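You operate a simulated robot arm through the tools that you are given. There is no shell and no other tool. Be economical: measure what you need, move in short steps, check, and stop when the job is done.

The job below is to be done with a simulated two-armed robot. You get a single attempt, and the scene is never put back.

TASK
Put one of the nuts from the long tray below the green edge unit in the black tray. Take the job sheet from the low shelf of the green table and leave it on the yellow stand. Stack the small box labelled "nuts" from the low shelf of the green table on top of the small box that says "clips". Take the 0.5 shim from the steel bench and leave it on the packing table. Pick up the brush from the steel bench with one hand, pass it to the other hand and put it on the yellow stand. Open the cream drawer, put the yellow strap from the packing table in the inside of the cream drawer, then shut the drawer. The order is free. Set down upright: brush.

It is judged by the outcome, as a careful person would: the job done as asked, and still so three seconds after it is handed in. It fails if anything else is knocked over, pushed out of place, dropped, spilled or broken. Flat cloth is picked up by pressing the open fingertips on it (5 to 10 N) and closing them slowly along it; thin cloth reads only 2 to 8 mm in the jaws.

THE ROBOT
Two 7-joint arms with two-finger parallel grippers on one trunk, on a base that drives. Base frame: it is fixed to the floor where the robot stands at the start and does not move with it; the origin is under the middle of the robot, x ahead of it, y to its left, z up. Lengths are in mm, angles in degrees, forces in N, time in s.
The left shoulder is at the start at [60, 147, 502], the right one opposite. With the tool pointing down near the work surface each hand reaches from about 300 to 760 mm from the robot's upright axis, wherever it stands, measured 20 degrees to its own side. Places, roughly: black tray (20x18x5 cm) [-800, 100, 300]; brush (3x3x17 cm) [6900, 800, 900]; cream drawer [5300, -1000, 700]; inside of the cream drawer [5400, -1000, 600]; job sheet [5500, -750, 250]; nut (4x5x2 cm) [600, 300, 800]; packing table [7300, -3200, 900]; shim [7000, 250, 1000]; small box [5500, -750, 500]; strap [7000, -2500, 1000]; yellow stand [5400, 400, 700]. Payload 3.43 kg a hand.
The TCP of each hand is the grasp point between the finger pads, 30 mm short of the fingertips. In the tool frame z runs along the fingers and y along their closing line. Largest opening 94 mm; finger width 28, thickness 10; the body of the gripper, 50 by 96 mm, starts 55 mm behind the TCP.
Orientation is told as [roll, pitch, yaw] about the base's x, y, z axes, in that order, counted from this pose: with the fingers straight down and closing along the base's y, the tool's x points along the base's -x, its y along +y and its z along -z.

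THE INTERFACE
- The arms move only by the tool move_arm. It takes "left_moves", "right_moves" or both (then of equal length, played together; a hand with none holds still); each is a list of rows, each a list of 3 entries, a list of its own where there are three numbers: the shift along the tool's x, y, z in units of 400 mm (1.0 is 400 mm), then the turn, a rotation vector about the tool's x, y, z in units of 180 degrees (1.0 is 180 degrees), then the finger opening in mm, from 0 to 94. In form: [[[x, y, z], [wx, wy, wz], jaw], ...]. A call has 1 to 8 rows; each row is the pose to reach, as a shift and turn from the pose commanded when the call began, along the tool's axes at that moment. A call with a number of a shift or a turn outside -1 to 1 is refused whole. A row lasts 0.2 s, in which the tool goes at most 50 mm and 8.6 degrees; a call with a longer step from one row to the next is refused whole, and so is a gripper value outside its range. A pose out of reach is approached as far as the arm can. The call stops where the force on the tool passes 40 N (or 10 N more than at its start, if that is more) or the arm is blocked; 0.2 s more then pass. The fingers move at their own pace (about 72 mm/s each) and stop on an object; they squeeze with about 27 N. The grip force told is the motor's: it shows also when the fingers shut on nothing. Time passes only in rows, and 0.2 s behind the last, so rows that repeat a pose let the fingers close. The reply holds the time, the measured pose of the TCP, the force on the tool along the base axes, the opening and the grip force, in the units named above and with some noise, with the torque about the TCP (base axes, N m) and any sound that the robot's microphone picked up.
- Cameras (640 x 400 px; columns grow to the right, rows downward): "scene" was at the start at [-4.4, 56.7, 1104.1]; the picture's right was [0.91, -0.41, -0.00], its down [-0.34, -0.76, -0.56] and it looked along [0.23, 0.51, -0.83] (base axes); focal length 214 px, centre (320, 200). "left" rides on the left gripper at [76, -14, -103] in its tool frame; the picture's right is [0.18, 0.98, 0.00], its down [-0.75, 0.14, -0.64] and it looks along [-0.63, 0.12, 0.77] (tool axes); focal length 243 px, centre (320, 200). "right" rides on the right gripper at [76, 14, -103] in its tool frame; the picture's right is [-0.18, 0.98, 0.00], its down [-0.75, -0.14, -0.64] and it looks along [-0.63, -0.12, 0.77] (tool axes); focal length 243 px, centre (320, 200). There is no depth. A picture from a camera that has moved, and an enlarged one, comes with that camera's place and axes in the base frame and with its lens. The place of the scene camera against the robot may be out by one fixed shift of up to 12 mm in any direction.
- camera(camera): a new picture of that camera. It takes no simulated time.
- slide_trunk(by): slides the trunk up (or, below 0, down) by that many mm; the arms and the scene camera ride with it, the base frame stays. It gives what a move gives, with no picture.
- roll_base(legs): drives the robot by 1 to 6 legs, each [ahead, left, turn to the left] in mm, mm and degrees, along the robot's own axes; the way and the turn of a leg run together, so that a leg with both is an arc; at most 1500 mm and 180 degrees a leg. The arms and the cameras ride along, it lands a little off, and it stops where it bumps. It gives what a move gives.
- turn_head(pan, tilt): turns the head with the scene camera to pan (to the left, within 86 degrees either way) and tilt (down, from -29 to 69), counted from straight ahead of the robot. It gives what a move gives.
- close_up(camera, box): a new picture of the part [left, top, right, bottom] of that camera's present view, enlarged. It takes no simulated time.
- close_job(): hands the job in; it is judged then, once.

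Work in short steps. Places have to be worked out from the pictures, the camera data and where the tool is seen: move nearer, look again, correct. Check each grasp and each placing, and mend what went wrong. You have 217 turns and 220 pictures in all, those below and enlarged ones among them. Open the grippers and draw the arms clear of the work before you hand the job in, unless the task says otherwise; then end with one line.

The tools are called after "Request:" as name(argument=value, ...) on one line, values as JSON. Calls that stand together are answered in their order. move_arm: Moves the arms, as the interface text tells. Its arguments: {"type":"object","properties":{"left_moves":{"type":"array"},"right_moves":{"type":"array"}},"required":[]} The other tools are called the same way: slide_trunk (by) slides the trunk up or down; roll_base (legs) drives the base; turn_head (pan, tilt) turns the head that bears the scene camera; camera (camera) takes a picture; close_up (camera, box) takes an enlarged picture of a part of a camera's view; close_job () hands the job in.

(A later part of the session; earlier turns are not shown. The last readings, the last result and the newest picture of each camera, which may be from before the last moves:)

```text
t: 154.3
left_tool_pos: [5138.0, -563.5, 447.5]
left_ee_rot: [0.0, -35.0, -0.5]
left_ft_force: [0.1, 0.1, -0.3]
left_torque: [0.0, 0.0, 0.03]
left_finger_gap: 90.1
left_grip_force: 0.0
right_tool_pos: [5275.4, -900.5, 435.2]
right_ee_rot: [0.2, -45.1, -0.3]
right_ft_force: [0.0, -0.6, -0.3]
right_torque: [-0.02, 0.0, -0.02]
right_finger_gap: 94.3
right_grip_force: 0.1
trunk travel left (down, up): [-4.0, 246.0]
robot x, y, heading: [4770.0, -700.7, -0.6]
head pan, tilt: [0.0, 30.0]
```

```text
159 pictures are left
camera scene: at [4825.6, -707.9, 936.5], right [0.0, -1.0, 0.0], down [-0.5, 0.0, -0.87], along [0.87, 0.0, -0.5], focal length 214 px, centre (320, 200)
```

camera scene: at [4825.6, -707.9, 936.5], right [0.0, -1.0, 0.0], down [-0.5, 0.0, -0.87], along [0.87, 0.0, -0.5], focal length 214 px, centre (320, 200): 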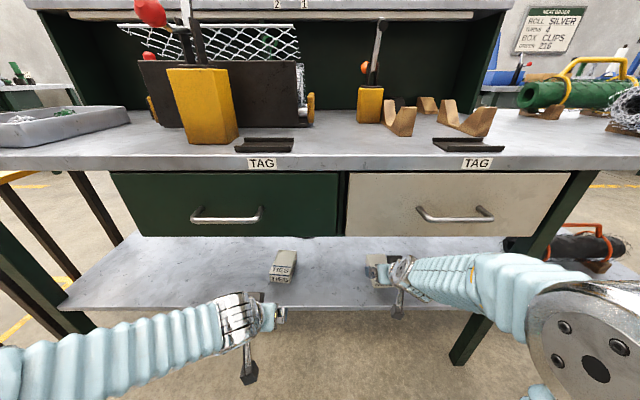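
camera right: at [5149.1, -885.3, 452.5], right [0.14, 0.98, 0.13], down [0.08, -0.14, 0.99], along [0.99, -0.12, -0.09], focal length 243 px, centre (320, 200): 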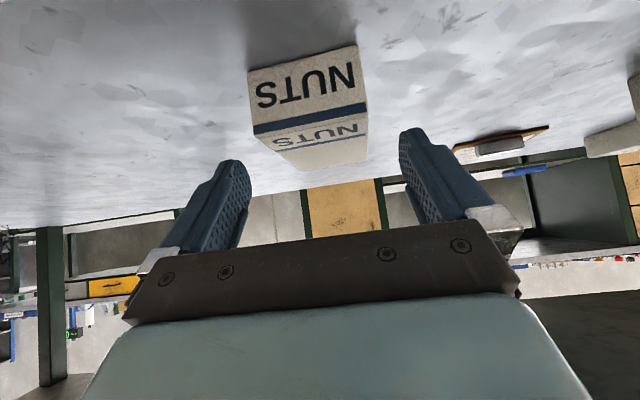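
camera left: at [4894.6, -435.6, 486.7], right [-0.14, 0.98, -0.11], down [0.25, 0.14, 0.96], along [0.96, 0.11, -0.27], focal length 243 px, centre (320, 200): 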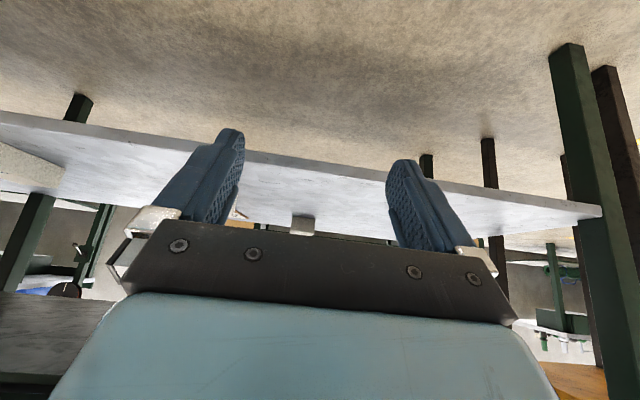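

Triangulating the two hand views: shelf z≈366, box front x≈5270, top ≈398. I go 46 mm further along the fingers and check.

Request:
move_arm(right_moves=[[[0, 0.01, 0.05], [0, 0, 0], 94], [[0, 0.01, 0.085], [0, 0, 0], 94], [[0, 0.01, 0.11], [0, 0, 0], 94]])

Request:
camera(camera="right")

```text
t: 155.1
left_tool_pos: [5136.9, -563.9, 447.4]
left_ee_rot: [0.0, -35.0, -0.5]
left_ft_force: [0.7, -0.3, -0.2]
left_torque: [-0.01, 0.0, 0.0]
left_finger_gap: 90.0
left_grip_force: 0.0
right_tool_pos: [5307.0, -894.6, 403.4]
right_ee_rot: [0.2, -44.9, -0.5]
right_ft_force: [0.2, -0.5, -0.5]
right_torque: [-0.01, 0.0, 0.01]
right_finger_gap: 94.0
right_grip_force: 0.1
trunk travel left (down, up): [-4.0, 246.0]
robot x, y, heading: [4770.1, -703.8, -0.0]
head pan, tilt: [0.0, 30.0]
```

```text
158 pictures are left
camera right: at [5181.4, -879.0, 421.5], right [0.13, 0.98, 0.13], down [0.08, -0.14, 0.99], along [0.99, -0.12, -0.1], focal length 243 px, centre (320, 200)
```

right: 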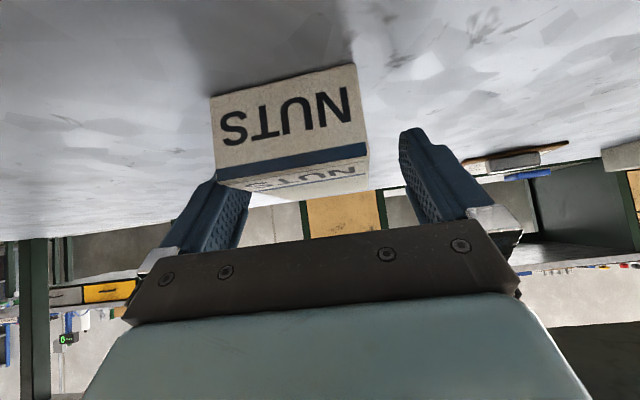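

The fingers straddle the box. I go 4 mm deeper and close.

Request:
move_arm(right_moves=[[[0, 0, 0.008], [0, 0, 0], 94], [[0, 0, 0.008], [0, 0, 0], 70], [[0, 0, 0.008], [0, 0, 0], 45], [[0, 0, 0.008], [0, 0, 0], 40], [[0, 0, 0.008], [0, 0, 0], 40]])

Request:
camera(camera="right")

```text
t: 156.3
left_tool_pos: [5136.1, -564.3, 446.9]
left_ee_rot: [-0.1, -35.0, -0.5]
left_ft_force: [-0.1, -0.5, -0.5]
left_torque: [0.0, -0.01, -0.01]
left_finger_gap: 89.9
left_grip_force: 0.0
right_tool_pos: [5308.9, -893.4, 400.9]
right_ee_rot: [0.2, -45.0, -0.2]
right_ft_force: [-0.1, 1.5, 0.1]
right_torque: [0.07, -0.04, 0.06]
right_finger_gap: 69.9
right_grip_force: 26.8
trunk travel left (down, up): [-4.0, 246.0]
robot x, y, heading: [4766.8, -696.5, -0.1]
head pan, tilt: [0.0, 30.0]
```

```text
157 pictures are left
camera right: at [5183.3, -878.6, 419.4], right [0.13, 0.98, 0.13], down [0.08, -0.14, 0.99], along [0.99, -0.12, -0.1], focal length 243 px, centre (320, 200)
```

right: 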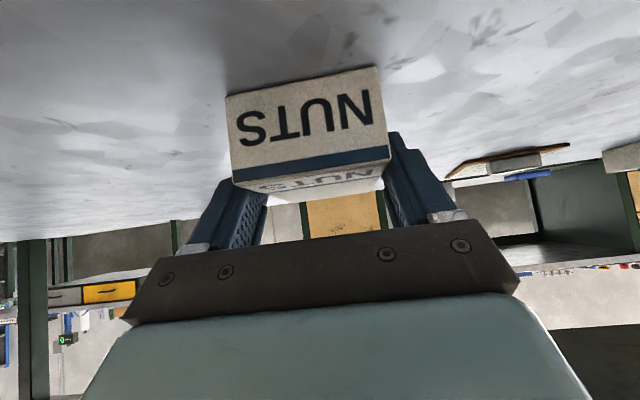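

Held at 69.9 mm, 27 N. I retract along the fingers (up and back) 250 mm.

Request:
move_arm(right_moves=[[[-0.01, 0, -0.03], [0, 0, 0], 40], [[-0.01, 0, -0.12], [0, 0, 0], 40], [[0, 0, -0.24], [0, 0, 0], 40], [[0.05, 0, -0.34], [0, 0, 0], 40], [[0.1, 0, -0.44], [0, 0, 0], 40], [[0.15, 0, -0.54], [0, 0, 0], 40]])

Request:
camera(camera="right")

Request:
camera(camera="scene")

```text
t: 157.7
left_tool_pos: [5136.8, -563.1, 447.1]
left_ee_rot: [0.0, -35.1, -0.5]
left_ft_force: [-0.1, 0.3, 0.2]
left_torque: [0.04, 0.02, 0.02]
left_finger_gap: 89.9
left_grip_force: 0.0
right_tool_pos: [5119.1, -895.9, 518.6]
right_ee_rot: [0.3, -44.9, -0.4]
right_ft_force: [0.4, 0.1, -3.5]
right_torque: [0.01, 0.07, 0.01]
right_finger_gap: 69.8
right_grip_force: 26.9
right hand out of reach, approached as far as the arm can: row 6
trunk travel left (down, up): [-4.0, 246.0]
robot x, y, heading: [4771.4, -699.8, -0.3]
head pan, tilt: [0.0, 30.0]
```

```text
156 pictures are left
camera right: at [4993.5, -880.3, 536.5], right [0.13, 0.98, 0.13], down [0.08, -0.14, 0.99], along [0.99, -0.12, -0.1], focal length 243 px, centre (320, 200)
```

right: 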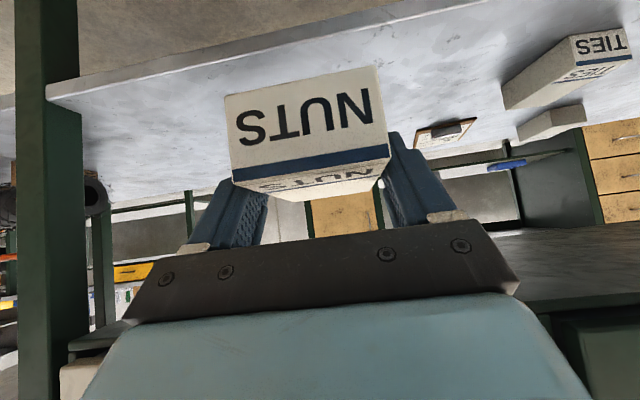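

```text
155 pictures are left
camera scene: at [4826.0, -708.2, 936.4], right [0.0, -1.0, 0.0], down [-0.5, 0.0, -0.87], along [0.87, 0.0, -0.5], focal length 214 px, centre (320, 200)
```

scene: 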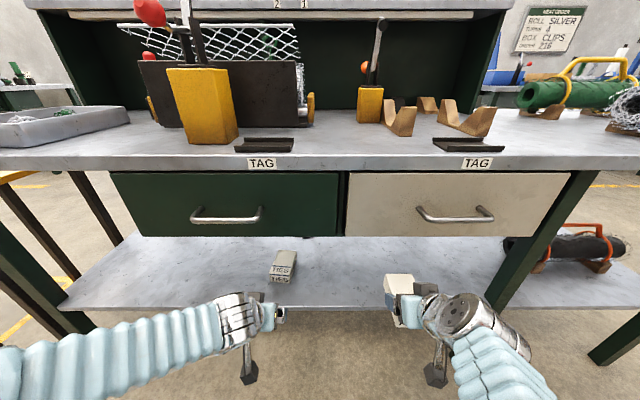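

I hold the NUTS box. I back out, raise the trunk, and drive around by y≈1350 to the rear side of the table.

Request:
roll_base(legs=[[-150, 0, 0], [0, 1050, 0], [0, 1000, 0]])

Request:
slide_trunk(by=205)

Request:
turn_head(pan=-10, tilt=15)

Request:
camera(camera="scene")

```text
t: 168.7
left_tool_pos: [4999.1, 1462.1, 447.1]
left_ee_rot: [0.0, -35.0, -0.1]
left_ft_force: [0.0, 0.1, 0.1]
left_torque: [-0.05, 0.02, -0.03]
left_finger_gap: 90.0
left_grip_force: 0.0
right_tool_pos: [4984.7, 1129.4, 518.6]
right_ee_rot: [0.0, -44.8, 0.0]
right_ft_force: [0.2, -0.1, -2.5]
right_torque: [-0.01, 0.06, -0.01]
right_finger_gap: 69.9
right_grip_force: 27.3
trunk travel left (down, up): [-4.0, 246.0]
robot x, y, heading: [4631.7, 1321.1, 0.5]
head pan, tilt: [0.0, 30.0]
```

```text
t: 170.9
left_tool_pos: [4998.8, 1462.8, 651.8]
left_ee_rot: [0.0, -35.0, -0.1]
left_ft_force: [0.1, 0.3, -1.0]
left_torque: [-0.02, 0.03, -0.01]
left_finger_gap: 90.0
left_grip_force: 0.1
right_tool_pos: [4984.0, 1129.4, 723.2]
right_ee_rot: [0.0, -44.8, 0.1]
right_ft_force: [0.3, 0.2, -3.3]
right_torque: [0.02, 0.08, 0.02]
right_finger_gap: 69.8
right_grip_force: 27.1
trunk travel left (down, up): [-209.0, 41.0]
robot x, y, heading: [4631.5, 1320.3, 0.2]
head pan, tilt: [0.0, 30.0]
```

```text
t: 171.7
left_tool_pos: [4999.1, 1461.6, 652.5]
left_ee_rot: [0.1, -35.0, -0.1]
left_ft_force: [0.4, 0.1, 0.4]
left_torque: [-0.02, 0.0, 0.03]
left_finger_gap: 90.1
left_grip_force: 0.0
right_tool_pos: [4984.0, 1130.0, 723.9]
right_ee_rot: [0.1, -44.9, 0.1]
right_ft_force: [0.1, -1.1, -2.7]
right_torque: [-0.01, 0.06, 0.03]
right_finger_gap: 70.1
right_grip_force: 26.6
trunk travel left (down, up): [-209.0, 41.0]
robot x, y, heading: [4632.7, 1324.2, 0.2]
head pan, tilt: [-10.0, 15.0]
```

```text
154 pictures are left
camera scene: at [4690.6, 1298.4, 1165.6], right [-0.17, -0.99, 0.0], down [-0.26, 0.04, -0.97], along [0.95, -0.16, -0.26], focal length 214 px, centre (320, 200)
```

scene: 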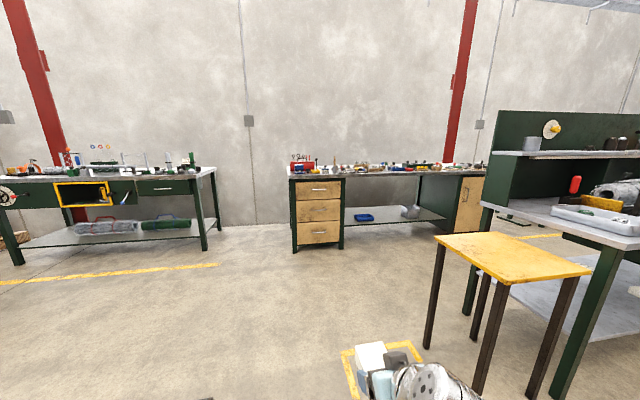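

The steel bench front is at x≈6800 and the table back ≈5750, leaving about 1 m. I drive to (6280, 1320) and turn to face −x.

Request:
roll_base(legs=[[1500, 0, 0], [130, 0, 0], [0, 0, 90], [0, 0, 90]])

Request:
turn_head(pan=40, tilt=20)

Request:
camera(camera="scene")

```text
t: 187.6
left_tool_pos: [5877.8, 1177.7, 652.0]
left_ee_rot: [0.1, -35.0, 178.9]
left_ft_force: [-0.2, -0.4, -0.8]
left_torque: [0.0, 0.0, 0.03]
left_finger_gap: 90.0
left_grip_force: 0.1
right_tool_pos: [5900.0, 1511.1, 722.3]
right_ee_rot: [0.1, -44.9, 179.1]
right_ft_force: [0.1, -0.6, -2.2]
right_torque: [0.01, -0.04, -0.02]
right_finger_gap: 70.1
right_grip_force: 27.2
trunk travel left (down, up): [-209.0, 41.0]
robot x, y, heading: [6246.4, 1306.9, 179.3]
head pan, tilt: [-10.0, 15.0]
```

```text
t: 188.8
left_tool_pos: [5880.2, 1177.6, 652.5]
left_ee_rot: [0.0, -35.0, 178.9]
left_ft_force: [-0.9, 0.9, 0.0]
left_torque: [0.02, 0.0, 0.04]
left_finger_gap: 90.0
left_grip_force: 0.0
right_tool_pos: [5898.4, 1510.1, 723.2]
right_ee_rot: [0.1, -44.9, 179.1]
right_ft_force: [-0.2, -0.2, -3.7]
right_torque: [0.0, -0.08, 0.01]
right_finger_gap: 70.0
right_grip_force: 27.4
trunk travel left (down, up): [-209.0, 41.0]
robot x, y, heading: [6245.6, 1310.1, 179.6]
head pan, tilt: [40.0, 20.0]
```

```text
153 pictures are left
camera scene: at [6202.2, 1243.2, 1157.5], right [-0.63, 0.78, 0.0], down [0.27, 0.22, -0.94], along [-0.73, -0.59, -0.34], focal length 214 px, centre (320, 200)
```

scene: 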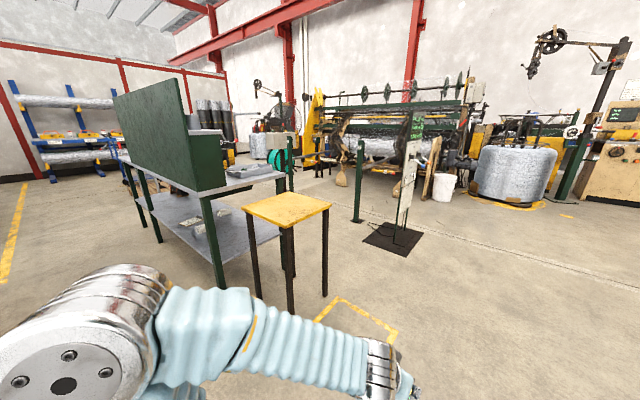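

Clear path. I back 40 mm and slide left to y≈−430 behind the green table, then lower the trunk to look under.

Request:
roll_base(legs=[[-50, 0, 0.5], [0, 1000, 0], [0, 740, 0]])

Request:
slide_trunk(by=-205)

Request:
turn_head(pan=0, tilt=35)

Request:
camera(camera="scene")

```text
t: 198.0
left_tool_pos: [5910.1, -539.6, 652.2]
left_ee_rot: [-0.1, -34.9, 178.7]
left_ft_force: [-0.2, -0.9, 0.7]
left_torque: [0.0, -0.02, 0.0]
left_finger_gap: 90.0
left_grip_force: 0.1
right_tool_pos: [5932.1, -208.0, 723.2]
right_ee_rot: [0.1, -44.9, 178.8]
right_ft_force: [1.1, 0.7, -2.2]
right_torque: [0.02, -0.07, 0.01]
right_finger_gap: 69.9
right_grip_force: 27.1
trunk travel left (down, up): [-209.0, 41.0]
robot x, y, heading: [6281.9, -412.0, 179.0]
head pan, tilt: [40.0, 20.0]
```

```text
t: 200.2
left_tool_pos: [5911.1, -538.9, 447.7]
left_ee_rot: [0.0, -35.0, 178.7]
left_ft_force: [-0.1, -0.8, -0.7]
left_torque: [-0.02, -0.02, -0.02]
left_finger_gap: 90.0
left_grip_force: 0.0
right_tool_pos: [5931.8, -206.8, 518.1]
right_ee_rot: [0.1, -45.0, 178.8]
right_ft_force: [-1.3, 0.4, -2.5]
right_torque: [0.0, -0.09, 0.02]
right_finger_gap: 69.8
right_grip_force: 27.1
trunk travel left (down, up): [-4.0, 246.0]
robot x, y, heading: [6278.9, -405.4, 178.8]
head pan, tilt: [40.0, 20.0]
```

```text
t: 201.3
left_tool_pos: [5910.7, -539.1, 446.9]
left_ee_rot: [0.1, -35.0, 178.7]
left_ft_force: [-0.4, 0.7, 0.6]
left_torque: [-0.01, -0.04, 0.0]
left_finger_gap: 89.8
left_grip_force: 0.1
right_tool_pos: [5933.0, -207.5, 518.7]
right_ee_rot: [0.1, -44.9, 178.9]
right_ft_force: [0.6, -0.2, -2.8]
right_torque: [0.03, -0.09, 0.02]
right_finger_gap: 69.9
right_grip_force: 26.7
trunk travel left (down, up): [-4.0, 246.0]
robot x, y, heading: [6278.5, -406.7, 178.8]
head pan, tilt: [0.0, 35.0]
```

```text
152 pictures are left
camera scene: at [6218.5, -415.7, 928.7], right [0.02, 1.0, 0.0], down [0.57, -0.01, -0.82], along [-0.82, 0.01, -0.57], focal length 214 px, centre (320, 200)
```

scene: 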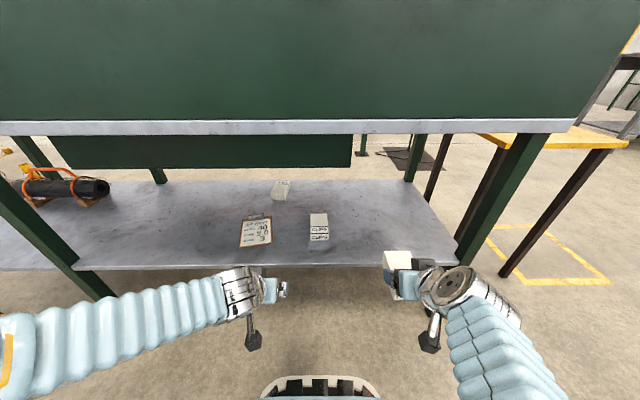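

The rear box and job sheet are right at the back edge. I zoom in.

Request:
close_up(camera="scene", box=[220, 170, 380, 270])

Request:
camera(camera="left")

Request:
camera(camera="right")

```text
4.00 times, centred on (300, 220) of scene
camera zoom: at [6218.5, -415.7, 928.7], right [0.02, 1.0, 0.0], down [0.57, -0.01, -0.82], along [-0.82, 0.01, -0.57], focal length 858 px, centre (400, 120)
```

zoom: 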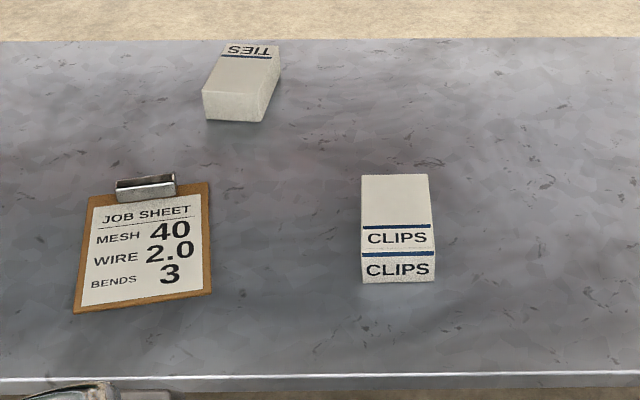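

```text
150 pictures are left
camera left: at [6031.5, -528.1, 487.1], right [0.13, -0.99, -0.11], down [-0.25, -0.14, 0.96], along [-0.96, -0.1, -0.27], focal length 243 px, centre (320, 200)
```

left: 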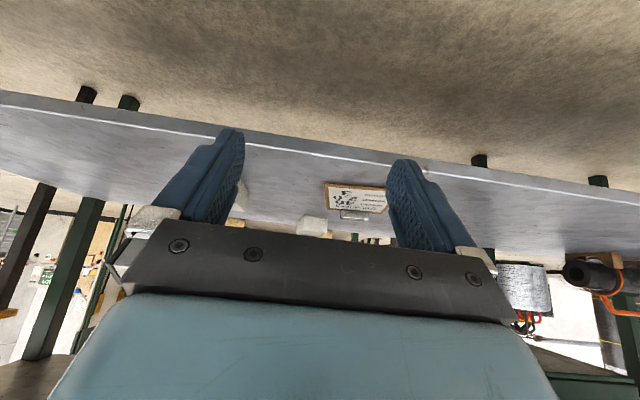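

```text
149 pictures are left
camera right: at [6058.9, -224.2, 536.5], right [-0.15, -0.98, 0.13], down [-0.08, 0.14, 0.99], along [-0.99, 0.14, -0.1], focal length 243 px, centre (320, 200)
```

right: 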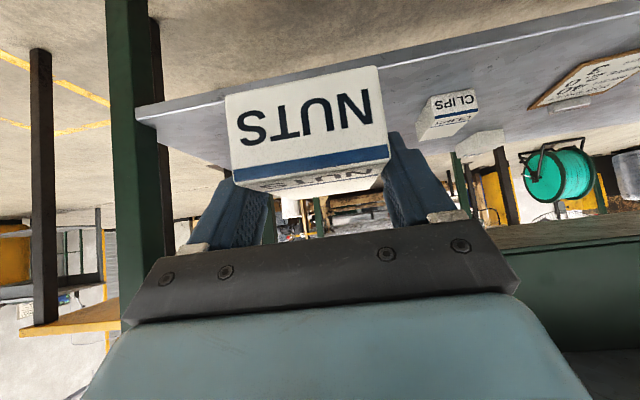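

CLIPS is confirmed at about (5610, −395), 120×70×30 mm. I shift the base 140 mm left so the right arm can work it, then view again.

Request:
roll_base(legs=[[20, 140, 1]])

Request:
camera(camera="right")

Request:
camera(camera="scene")

```text
t: 202.6
left_tool_pos: [5891.1, -682.8, 447.5]
left_ee_rot: [0.0, -35.0, 179.5]
left_ft_force: [0.7, -0.4, 0.1]
left_torque: [-0.02, 0.0, 0.01]
left_finger_gap: 90.1
left_grip_force: 0.0
right_tool_pos: [5907.5, -349.4, 518.6]
right_ee_rot: [0.1, -44.9, 179.7]
right_ft_force: [-0.7, 0.2, -3.1]
right_torque: [-0.01, -0.08, 0.0]
right_finger_gap: 69.9
right_grip_force: 27.2
trunk travel left (down, up): [-4.0, 246.0]
robot x, y, heading: [6256.4, -543.0, 180.0]
head pan, tilt: [0.0, 35.0]
```

```text
148 pictures are left
camera right: at [6034.6, -364.1, 536.5], right [-0.13, -0.98, 0.13], down [-0.08, 0.14, 0.99], along [-0.99, 0.12, -0.1], focal length 243 px, centre (320, 200)
```

right: 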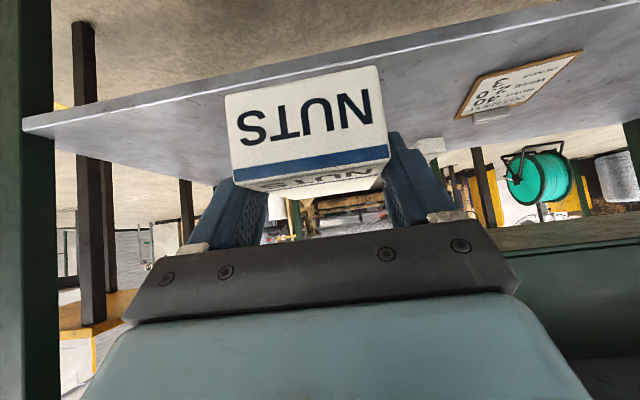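

```text
147 pictures are left
camera scene: at [6197.1, -552.9, 928.6], right [0.0, 1.0, 0.0], down [0.57, 0.0, -0.82], along [-0.82, 0.0, -0.57], focal length 214 px, centre (320, 200)
```

scene: 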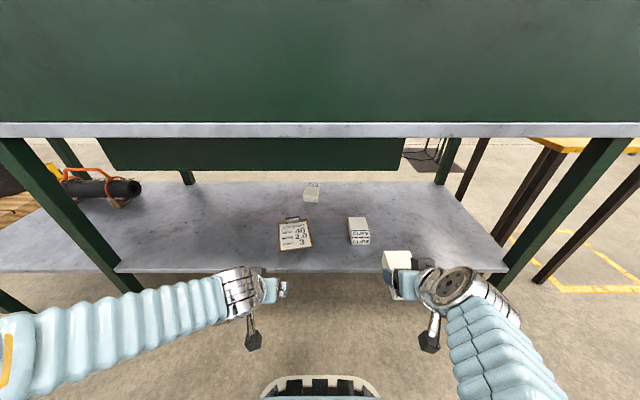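

Request:
close_up(camera="scene", box=[320, 200, 450, 310])

```text
3.64 times, centred on (385, 255) of scene
camera zoom: at [6197.1, -552.9, 928.6], right [0.0, 1.0, 0.0], down [0.57, 0.0, -0.82], along [-0.82, 0.0, -0.57], focal length 780 px, centre (84, 0)
```

zoom: 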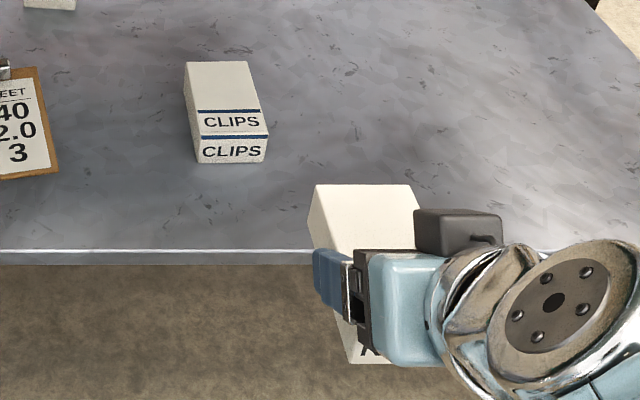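

Best estimates: shelf z≈354, CLIPS front face x≈5658, centre y≈−400, height ≈41. I move NUTS to hover ~30 mm above it.

Request:
move_arm(right_moves=[[[-0.067, 0.021, 0.093], [0, 0, 0], 40], [[-0.134, 0.042, 0.186], [0, 0, 0], 40], [[-0.201, 0.063, 0.279], [0, 0, 0], 40], [[-0.268, 0.084, 0.371], [0, 0, 0], 40], [[-0.335, 0.105, 0.464], [0, 0, 0], 40], [[-0.4, 0.1265, 0.555], [0, 0, 0], 40]])

Request:
camera(camera="right")

Request:
close_up(camera="scene", box=[300, 170, 440, 270])

```text
t: 204.0
left_tool_pos: [5891.3, -681.8, 446.7]
left_ee_rot: [0.0, -35.0, 179.6]
left_ft_force: [0.4, 0.7, -0.3]
left_torque: [0.01, -0.01, -0.03]
left_finger_gap: 90.1
left_grip_force: 0.1
right_tool_pos: [5636.6, -398.0, 473.4]
right_ee_rot: [0.2, -44.9, 179.7]
right_ft_force: [-0.3, 0.3, -1.5]
right_torque: [0.0, -0.06, 0.01]
right_finger_gap: 70.3
right_grip_force: 26.7
trunk travel left (down, up): [-4.0, 246.0]
robot x, y, heading: [6260.8, -545.5, 179.9]
head pan, tilt: [0.0, 35.0]
```

```text
145 pictures are left
camera right: at [5764.6, -412.0, 491.7], right [-0.13, -0.98, 0.13], down [-0.08, 0.14, 0.99], along [-0.99, 0.12, -0.1], focal length 243 px, centre (320, 200)
```

right: 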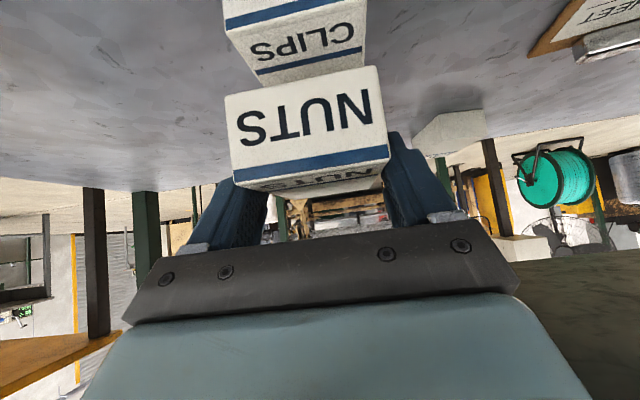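

```text
4.00 times, centred on (370, 220) of scene
camera zoom: at [6197.2, -552.9, 928.7], right [0.0, 1.0, 0.0], down [0.57, 0.0, -0.82], along [-0.82, 0.0, -0.57], focal length 858 px, centre (120, 120)
```

zoom: 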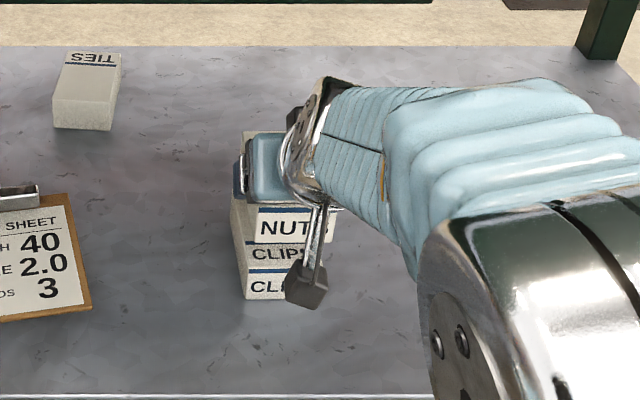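

NUTS is aligned with CLIPS within a few mm. I lower 27 mm, then feel for contact.

Request:
move_arm(right_moves=[[[0.014, -0.005, 0.02], [0, 0, 0], 40], [[0.028, -0.007, 0.038], [0, 0, 0], 40], [[0.0405, -0.0075, 0.0545], [0, 0, 0], 40]])

Request:
camera(camera="right")

```text
t: 204.8
left_tool_pos: [5891.0, -681.1, 447.4]
left_ee_rot: [0.0, -35.0, 179.6]
left_ft_force: [0.1, -0.4, -0.4]
left_torque: [0.02, 0.02, 0.01]
left_finger_gap: 90.1
left_grip_force: 0.0
right_tool_pos: [5634.7, -396.3, 446.5]
right_ee_rot: [0.0, -44.9, 179.7]
right_ft_force: [0.9, 0.7, -2.6]
right_torque: [0.02, -0.05, 0.02]
right_finger_gap: 70.3
right_grip_force: 26.8
trunk travel left (down, up): [-4.0, 246.0]
robot x, y, heading: [6254.9, -543.6, 179.9]
head pan, tilt: [0.0, 35.0]
```

```text
143 pictures are left
camera right: at [5761.0, -410.7, 464.7], right [-0.13, -0.98, 0.13], down [-0.08, 0.14, 0.99], along [-0.99, 0.12, -0.1], focal length 243 px, centre (320, 200)
```

right: 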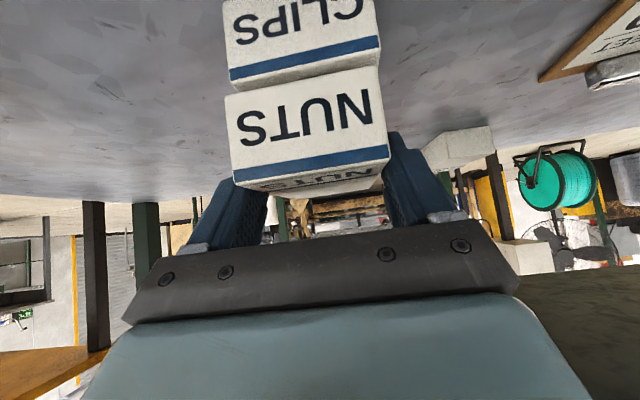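

Request:
move_arm(right_moves=[[[0.0035, 0, 0.0035], [0, 0, 0], 40], [[0.007, 0, 0.007], [0, 0, 0], 40], [[0.0105, 0, 0.0105], [0, 0, 0], 40], [[0.014, 0, 0.014], [0, 0, 0], 40]])

Request:
camera(camera="right")

```text
t: 205.8
left_tool_pos: [5892.2, -682.3, 448.6]
left_ee_rot: [-0.1, -35.2, 179.7]
left_ft_force: [-0.3, -0.3, -0.3]
left_torque: [0.0, 0.01, 0.0]
left_finger_gap: 90.1
left_grip_force: 0.1
right_tool_pos: [5634.2, -396.7, 442.1]
right_ee_rot: [0.1, -45.1, 179.7]
right_ft_force: [6.1, 1.6, 18.3]
right_torque: [-0.01, -0.15, 0.0]
right_finger_gap: 69.9
right_grip_force: 26.8
trunk travel left (down, up): [-4.0, 246.0]
robot x, y, heading: [6261.7, -543.6, 179.9]
head pan, tilt: [0.0, 35.0]
```

```text
142 pictures are left
camera right: at [5760.4, -411.0, 459.5], right [-0.13, -0.98, 0.13], down [-0.08, 0.14, 0.99], along [-0.99, 0.12, -0.09], focal length 243 px, centre (320, 200)
```

right: 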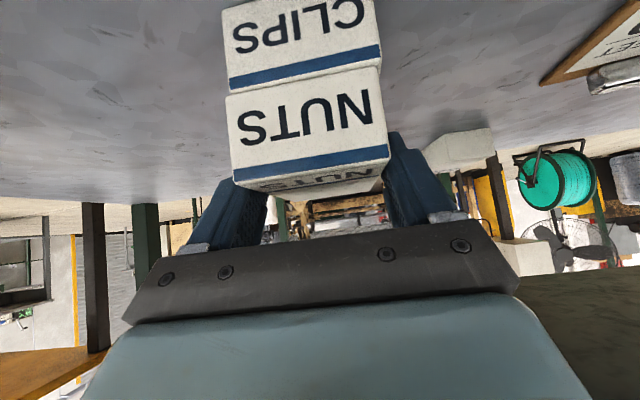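

The box rests on CLIPS (TCP 442, as predicted). I ease up 2 mm, open, and retract along the fingers.

Request:
move_arm(right_moves=[[[-0.004, 0, -0.004], [0, 0, 0], 72], [[-0.004, 0, -0.004], [0, 0, 0], 85], [[-0.004, 0, -0.004], [0, 0, 0], 94], [[-0.004, 0, -0.004], [0, 0, 0], 94], [[0, 0, -0.1], [0, 0, 0], 94], [[0, 0, -0.2], [0, 0, 0], 94], [[0, 0, -0.32], [0, 0, 0], 94], [[0.05, 0, -0.4], [0, 0, 0], 94]])

Request:
camera(camera="right")

Request:
camera(camera="scene")

```text
t: 207.6
left_tool_pos: [5891.3, -682.0, 446.8]
left_ee_rot: [0.0, -35.0, 179.6]
left_ft_force: [-0.6, 0.1, 0.3]
left_torque: [-0.02, -0.03, 0.01]
left_finger_gap: 90.0
left_grip_force: 0.0
right_tool_pos: [5762.7, -397.2, 537.5]
right_ee_rot: [0.1, -44.7, 179.5]
right_ft_force: [-0.3, -0.2, 0.4]
right_torque: [-0.01, 0.02, 0.02]
right_finger_gap: 94.1
right_grip_force: 0.0
trunk travel left (down, up): [-4.0, 246.0]
robot x, y, heading: [6258.0, -543.6, 179.6]
head pan, tilt: [0.0, 35.0]
```

```text
141 pictures are left
camera right: at [5888.6, -412.2, 556.3], right [-0.13, -0.98, 0.13], down [-0.08, 0.14, 0.99], along [-0.99, 0.12, -0.1], focal length 243 px, centre (320, 200)
```

right: 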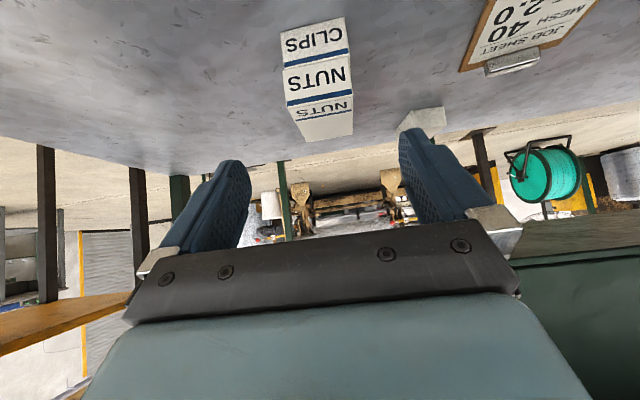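

```text
140 pictures are left
camera scene: at [6196.9, -552.9, 928.6], right [0.0, 1.0, 0.0], down [0.57, 0.0, -0.82], along [-0.82, 0.0, -0.57], focal length 214 px, centre (320, 200)
```

scene: 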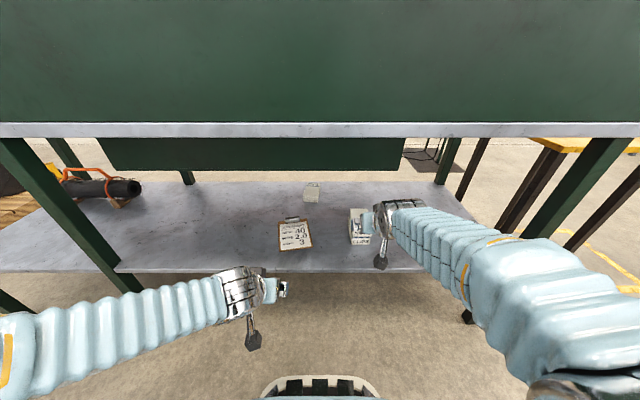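

NUTS is stacked neatly on CLIPS. Next the job sheet: I zoom in on it, especially its clip, from both cameras.

Request:
close_up(camera="scene", box=[260, 205, 330, 260])

Request:
close_up(camera="right", box=[440, 0, 620, 110])

Request:
close_up(camera="left", box=[180, 130, 420, 250])

```text
7.27 times, centred on (295, 232) of scene
camera zoom: at [6196.9, -552.9, 928.6], right [0.0, 1.0, 0.0], down [0.57, 0.0, -0.82], along [-0.82, 0.0, -0.57], focal length 1560 px, centre (502, -36)
```

zoom: 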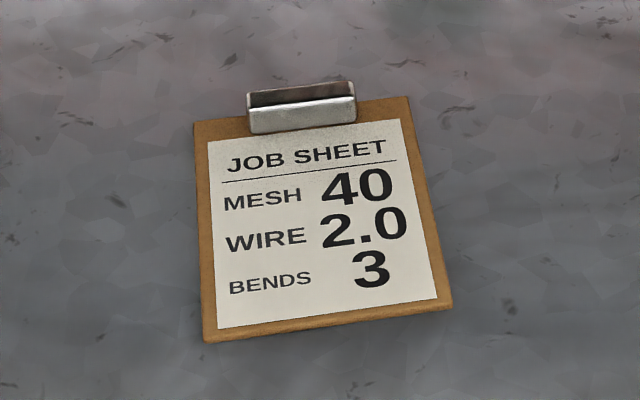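

```text
3.56 times, centred on (530, 55) of right
camera zoom: at [5888.6, -412.2, 556.3], right [-0.13, -0.98, 0.13], down [-0.08, 0.14, 0.99], along [-0.99, 0.12, -0.1], focal length 863 px, centre (-427, 716)
```

zoom: 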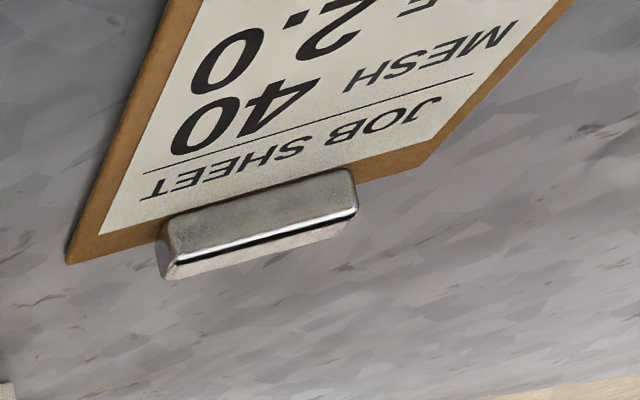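

```text
2.67 times, centred on (300, 190) of left
camera zoom: at [6011.9, -668.4, 487.1], right [0.14, -0.98, -0.11], down [-0.25, -0.14, 0.96], along [-0.96, -0.11, -0.27], focal length 647 px, centre (373, 227)
```

zoom: 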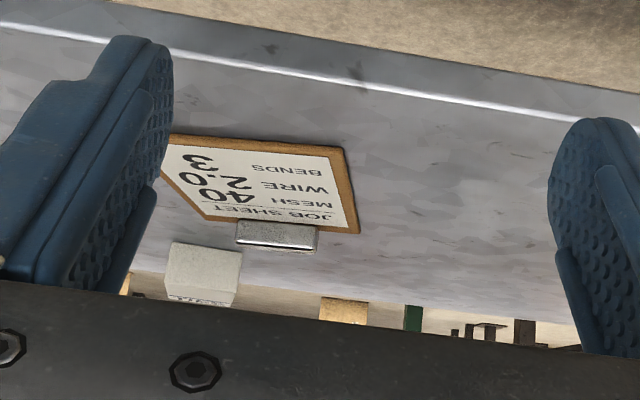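

The clip bar is ≈58 mm wide, at about (5537, −655, 370), the board yawed ≈10°. I first withdraw the right hand, then shift the base for the left arm.

Request:
move_arm(right_moves=[[[0.04, 0, -0.09], [0, 0, 0], 94], [[0.08, 0, -0.18], [0, 0, 0], 94], [[0.12, 0, -0.27], [0, 0, 0], 94], [[0.16, 0, -0.37], [0, 0, 0], 94]])

Request:
roll_base(legs=[[50, -100, 0]])

Request:
camera(camera="left")

```text
t: 208.6
left_tool_pos: [5891.5, -681.4, 447.3]
left_ee_rot: [0.1, -35.0, 179.6]
left_ft_force: [-0.6, 1.9, 0.6]
left_torque: [0.03, 0.0, 0.01]
left_finger_gap: 90.0
left_grip_force: 0.1
right_tool_pos: [5911.1, -397.9, 598.3]
right_ee_rot: [1.7, -44.7, 179.2]
right_ft_force: [0.5, 0.4, 0.1]
right_torque: [-0.01, 0.01, 0.0]
right_finger_gap: 93.9
right_grip_force: 0.1
trunk travel left (down, up): [-4.0, 246.0]
robot x, y, heading: [6262.1, -546.6, 179.6]
head pan, tilt: [0.0, 35.0]
```

```text
t: 209.8
left_tool_pos: [5841.6, -581.9, 446.5]
left_ee_rot: [0.0, -35.0, 179.6]
left_ft_force: [-0.2, 0.2, 0.0]
left_torque: [0.03, 0.0, 0.02]
left_finger_gap: 90.2
left_grip_force: 0.0
right_tool_pos: [5860.8, -298.1, 599.5]
right_ee_rot: [1.4, -44.9, 179.4]
right_ft_force: [-0.5, -0.3, 0.8]
right_torque: [0.02, 0.02, -0.04]
right_finger_gap: 94.0
right_grip_force: 0.0
trunk travel left (down, up): [-4.0, 246.0]
robot x, y, heading: [6208.6, -445.9, 179.8]
head pan, tilt: [0.0, 35.0]
```

```text
136 pictures are left
camera left: at [5961.6, -568.5, 487.2], right [0.14, -0.98, -0.11], down [-0.25, -0.14, 0.96], along [-0.96, -0.11, -0.27], focal length 243 px, centre (320, 200)
```

left: 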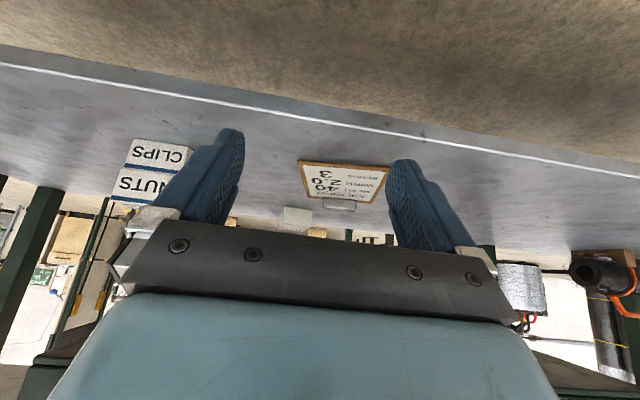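

I move the left hand to a pre-grasp 80 mm short of the clip, tilted 45° and yawed 10° to match the board.

Request:
move_arm(left_moves=[[[-0.09, 0.028, 0.06], [-0.006, -0.011, -0.009], 90], [[-0.18, 0.056, 0.12], [-0.012, -0.022, -0.018], 90], [[-0.27, 0.084, 0.18], [-0.018, -0.033, -0.027], 90], [[-0.36, 0.112, 0.24], [-0.024, -0.044, -0.036], 90], [[-0.45, 0.14, 0.295], [-0.03, -0.052, -0.043], 80], [[-0.485, 0.15, 0.317], [-0.032, -0.0556, -0.0455], 76]])

Request:
camera(camera="left")

Request:
camera(camera="scene")

```text
t: 211.2
left_tool_pos: [5607.6, -640.1, 455.0]
left_ee_rot: [-1.1, -45.0, -169.8]
left_ft_force: [0.6, 0.6, -0.2]
left_torque: [-0.02, -0.01, -0.03]
left_finger_gap: 76.0
left_grip_force: 0.1
right_tool_pos: [5861.5, -297.7, 597.0]
right_ee_rot: [1.4, -44.9, 179.4]
right_ft_force: [1.2, -0.4, -0.2]
right_torque: [0.02, 0.0, 0.02]
right_finger_gap: 94.1
right_grip_force: 0.1
trunk travel left (down, up): [-4.0, 246.0]
robot x, y, heading: [6211.6, -447.6, 179.9]
head pan, tilt: [0.0, 35.0]
```

```text
135 pictures are left
camera left: at [5729.8, -605.0, 473.0], right [0.29, -0.95, -0.14], down [-0.05, -0.17, 0.98], along [-0.96, -0.28, -0.1], focal length 243 px, centre (320, 200)
```

left: 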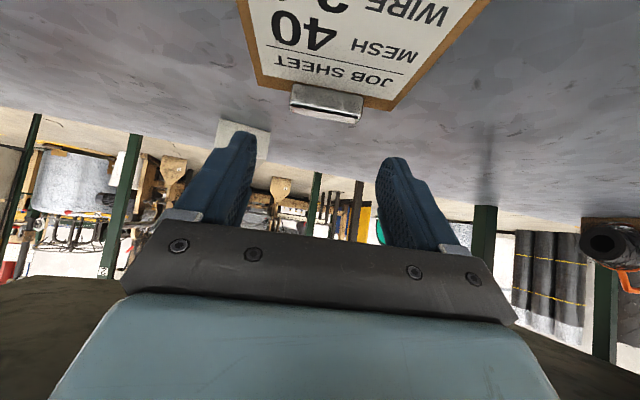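

```text
134 pictures are left
camera scene: at [6146.8, -453.3, 928.7], right [0.0, 1.0, 0.0], down [0.57, 0.0, -0.82], along [-0.82, 0.0, -0.57], focal length 214 px, centre (320, 200)
```

scene: 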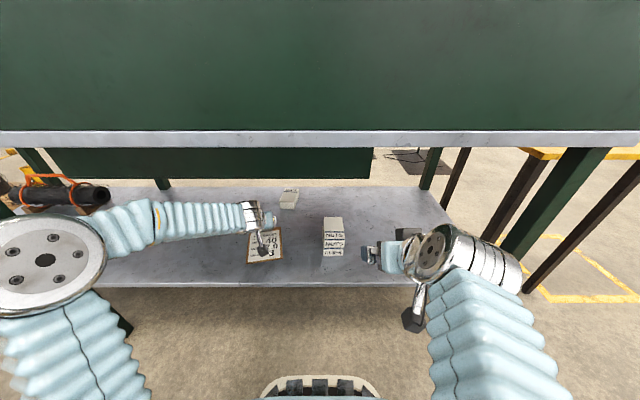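

The clip lies straight along the finger axis. I advance 70 mm along the fingers and check.

Request:
move_arm(left_moves=[[[0, 0.003, 0.07], [0, 0, 0], 76], [[0, 0.005, 0.13], [0, 0, 0], 76], [[0, 0.007, 0.18], [0, 0, 0], 76]])

Request:
camera(camera="left")

```text
t: 212.0
left_tool_pos: [5558.3, -650.8, 403.6]
left_ee_rot: [-1.2, -44.9, -169.8]
left_ft_force: [0.1, -0.7, 0.7]
left_torque: [-0.03, 0.0, -0.01]
left_finger_gap: 76.0
left_grip_force: 0.1
right_tool_pos: [5859.1, -298.9, 597.9]
right_ee_rot: [1.4, -44.7, 179.4]
right_ft_force: [-0.9, 0.4, -0.5]
right_torque: [0.03, 0.03, -0.02]
right_finger_gap: 93.9
right_grip_force: 0.0
trunk travel left (down, up): [-4.0, 246.0]
robot x, y, heading: [6208.0, -444.3, 180.0]
head pan, tilt: [0.0, 35.0]
```

```text
133 pictures are left
camera left: at [5680.1, -616.0, 422.3], right [0.29, -0.95, -0.14], down [-0.05, -0.17, 0.98], along [-0.96, -0.28, -0.1], focal length 243 px, centre (320, 200)
```

left: 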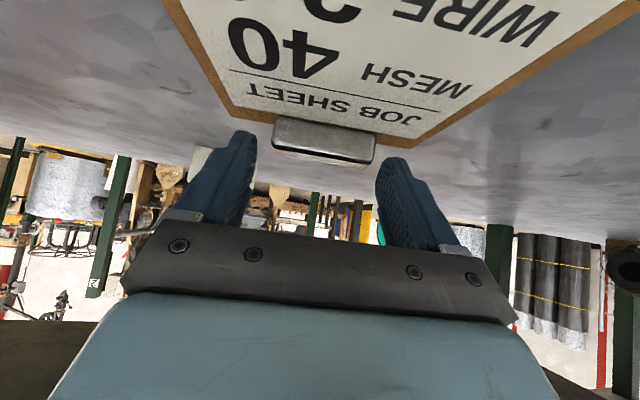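

The tips sit about 14 mm too far and high; I shift along the tool's x (back and down) 12 mm, slowly.

Request:
move_arm(left_moves=[[[0.01, 0, 0], [0, 0, 0], 76], [[0.02, 0, 0], [0, 0, 0], 76], [[0.03, 0, 0], [0, 0, 0], 76]])

Request:
camera(camera="left")

```text
t: 212.8
left_tool_pos: [5567.2, -650.5, 396.3]
left_ee_rot: [-1.2, -45.1, -169.6]
left_ft_force: [-2.4, -0.3, 6.4]
left_torque: [-0.26, 0.17, -0.11]
left_finger_gap: 75.9
left_grip_force: 0.0
right_tool_pos: [5861.6, -298.7, 598.2]
right_ee_rot: [1.4, -44.8, 179.4]
right_ft_force: [-0.6, -0.2, 0.8]
right_torque: [0.01, 0.03, 0.02]
right_finger_gap: 94.0
right_grip_force: 0.1
trunk travel left (down, up): [-4.0, 246.0]
robot x, y, heading: [6210.7, -445.9, 179.9]
head pan, tilt: [0.0, 35.0]
```

```text
132 pictures are left
camera left: at [5688.6, -615.1, 414.7], right [0.29, -0.95, -0.14], down [-0.05, -0.17, 0.98], along [-0.96, -0.28, -0.1], focal length 243 px, centre (320, 200)
```

left: 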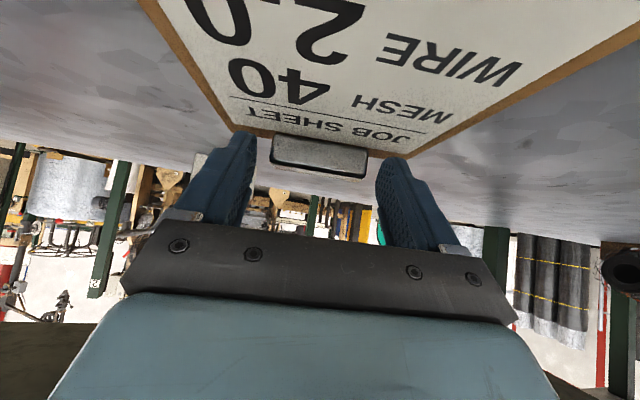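

The tips just touch the board beside the clip. I close on the clip.

Request:
move_arm(left_moves=[[[0.03, 0, 0], [0, 0, 0], 66], [[0.03, 0, 0], [0, 0, 0], 56], [[0.03, 0, 0], [0, 0, 0], 40], [[0.03, 0, 0], [0, 0, 0], 35], [[0.03, 0, 0], [0, 0, 0], 35]])

Request:
camera(camera="left")

```text
t: 213.3
left_tool_pos: [5569.7, -648.4, 396.5]
left_ee_rot: [-1.2, -46.1, -169.9]
left_ft_force: [-1.0, 1.7, 15.0]
left_torque: [-0.36, 0.17, -0.05]
left_finger_gap: 62.7
left_grip_force: 5.4
right_tool_pos: [5862.4, -298.7, 597.7]
right_ee_rot: [1.4, -44.8, 179.5]
right_ft_force: [0.2, -0.5, -0.1]
right_torque: [0.0, -0.01, -0.02]
right_finger_gap: 94.3
right_grip_force: 0.2
trunk travel left (down, up): [-4.0, 246.0]
robot x, y, heading: [6206.7, -441.2, 179.9]
head pan, tilt: [0.0, 35.0]
stopped in row 2 (left hand): the force on the tool passed its limit at 42 N (the readings are from after the stop); the commanded pose is now the measured one
```

```text
131 pictures are left
camera left: at [5693.7, -613.5, 412.0], right [0.28, -0.95, -0.15], down [-0.03, -0.16, 0.99], along [-0.96, -0.28, -0.08], focal length 243 px, centre (320, 200)
```

left: 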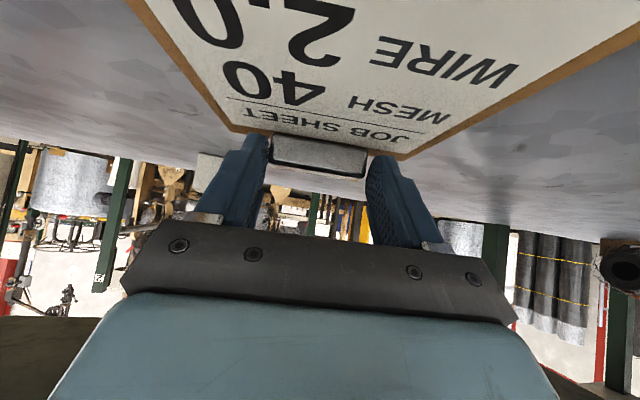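

The force limit tripped from pressing down. I ease up 3 mm and continue closing.

Request:
move_arm(left_moves=[[[-0.005, 0, -0.005], [0, 0, 0], 62], [[-0.006, 0, -0.006], [0, 0, 0], 52], [[-0.006, 0, -0.006], [0, 0, 0], 40], [[-0.006, 0, -0.006], [0, 0, 0], 35], [[-0.006, 0, -0.006], [0, 0, 0], 35]])

Request:
camera(camera="left")

```text
t: 214.5
left_tool_pos: [5572.9, -648.8, 397.0]
left_ee_rot: [-1.1, -45.8, -169.8]
left_ft_force: [1.2, 1.9, 5.1]
left_torque: [-0.01, 0.08, -0.01]
left_finger_gap: 59.7
left_grip_force: 27.0
right_tool_pos: [5860.5, -298.1, 598.8]
right_ee_rot: [1.4, -44.8, 179.5]
right_ft_force: [-0.3, 0.0, 0.0]
right_torque: [-0.02, 0.01, -0.02]
right_finger_gap: 94.1
right_grip_force: 0.1
trunk travel left (down, up): [-4.0, 246.0]
robot x, y, heading: [6207.2, -442.5, 179.6]
head pan, tilt: [0.0, 35.0]
```

```text
130 pictures are left
camera left: at [5694.2, -614.4, 412.9], right [0.29, -0.95, -0.14], down [-0.04, -0.16, 0.99], along [-0.96, -0.28, -0.08], focal length 243 px, centre (320, 200)
```

left: 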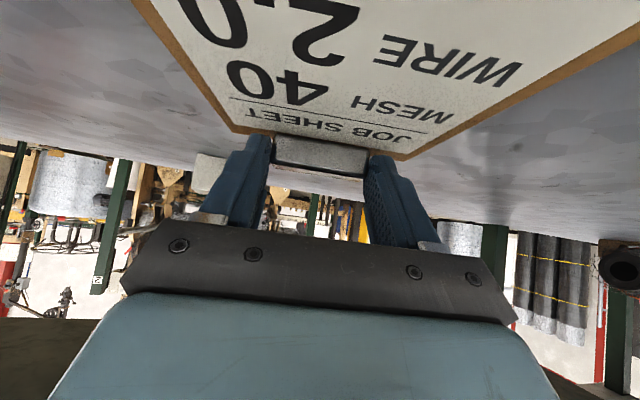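

Gripped on the clip (59.7 mm, 27 N). I lift 40 mm gently and look.

Request:
move_arm(left_moves=[[[-0.012, 0, -0.012], [0, 0, 0], 35], [[-0.03, 0, -0.03], [0, 0, 0], 35], [[-0.05, 0, -0.05], [0, 0, 0], 35], [[-0.07, 0, -0.07], [0, 0, 0], 35]])

Request:
camera(camera="left")

Request:
close_up(camera="scene", box=[190, 180, 370, 290])

```text
t: 215.5
left_tool_pos: [5574.0, -650.9, 435.1]
left_ee_rot: [-1.1, -45.8, -169.9]
left_ft_force: [0.9, -0.4, -1.1]
left_torque: [0.01, 0.03, -0.02]
left_finger_gap: 59.7
left_grip_force: 27.4
right_tool_pos: [5861.2, -299.1, 597.6]
right_ee_rot: [1.4, -44.8, 179.5]
right_ft_force: [0.2, -0.2, -0.7]
right_torque: [0.0, -0.04, -0.02]
right_finger_gap: 93.9
right_grip_force: 0.0
trunk travel left (down, up): [-4.0, 246.0]
robot x, y, heading: [6206.4, -446.1, 180.0]
head pan, tilt: [0.0, 35.0]
```

```text
129 pictures are left
camera left: at [5695.0, -615.4, 451.6], right [0.29, -0.95, -0.14], down [-0.04, -0.16, 0.99], along [-0.96, -0.28, -0.08], focal length 243 px, centre (320, 200)
```

left: 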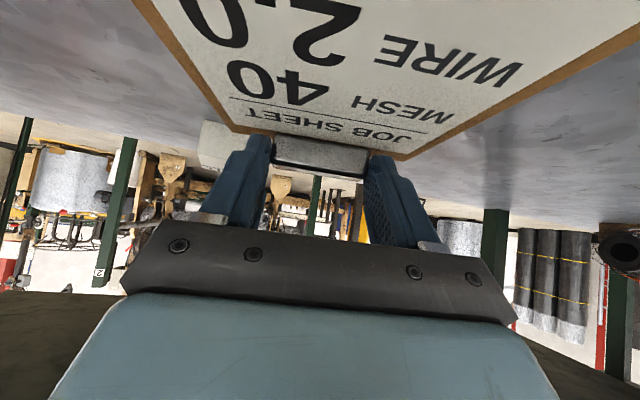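

```text
3.56 times, centred on (280, 235) of scene
camera zoom: at [6146.6, -453.4, 928.6], right [0.0, 1.0, 0.0], down [0.57, 0.0, -0.82], along [-0.82, 0.0, -0.57], focal length 763 px, centre (462, 76)
```

zoom: 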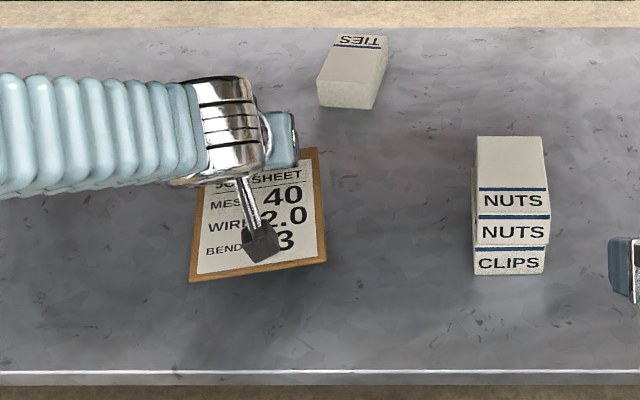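

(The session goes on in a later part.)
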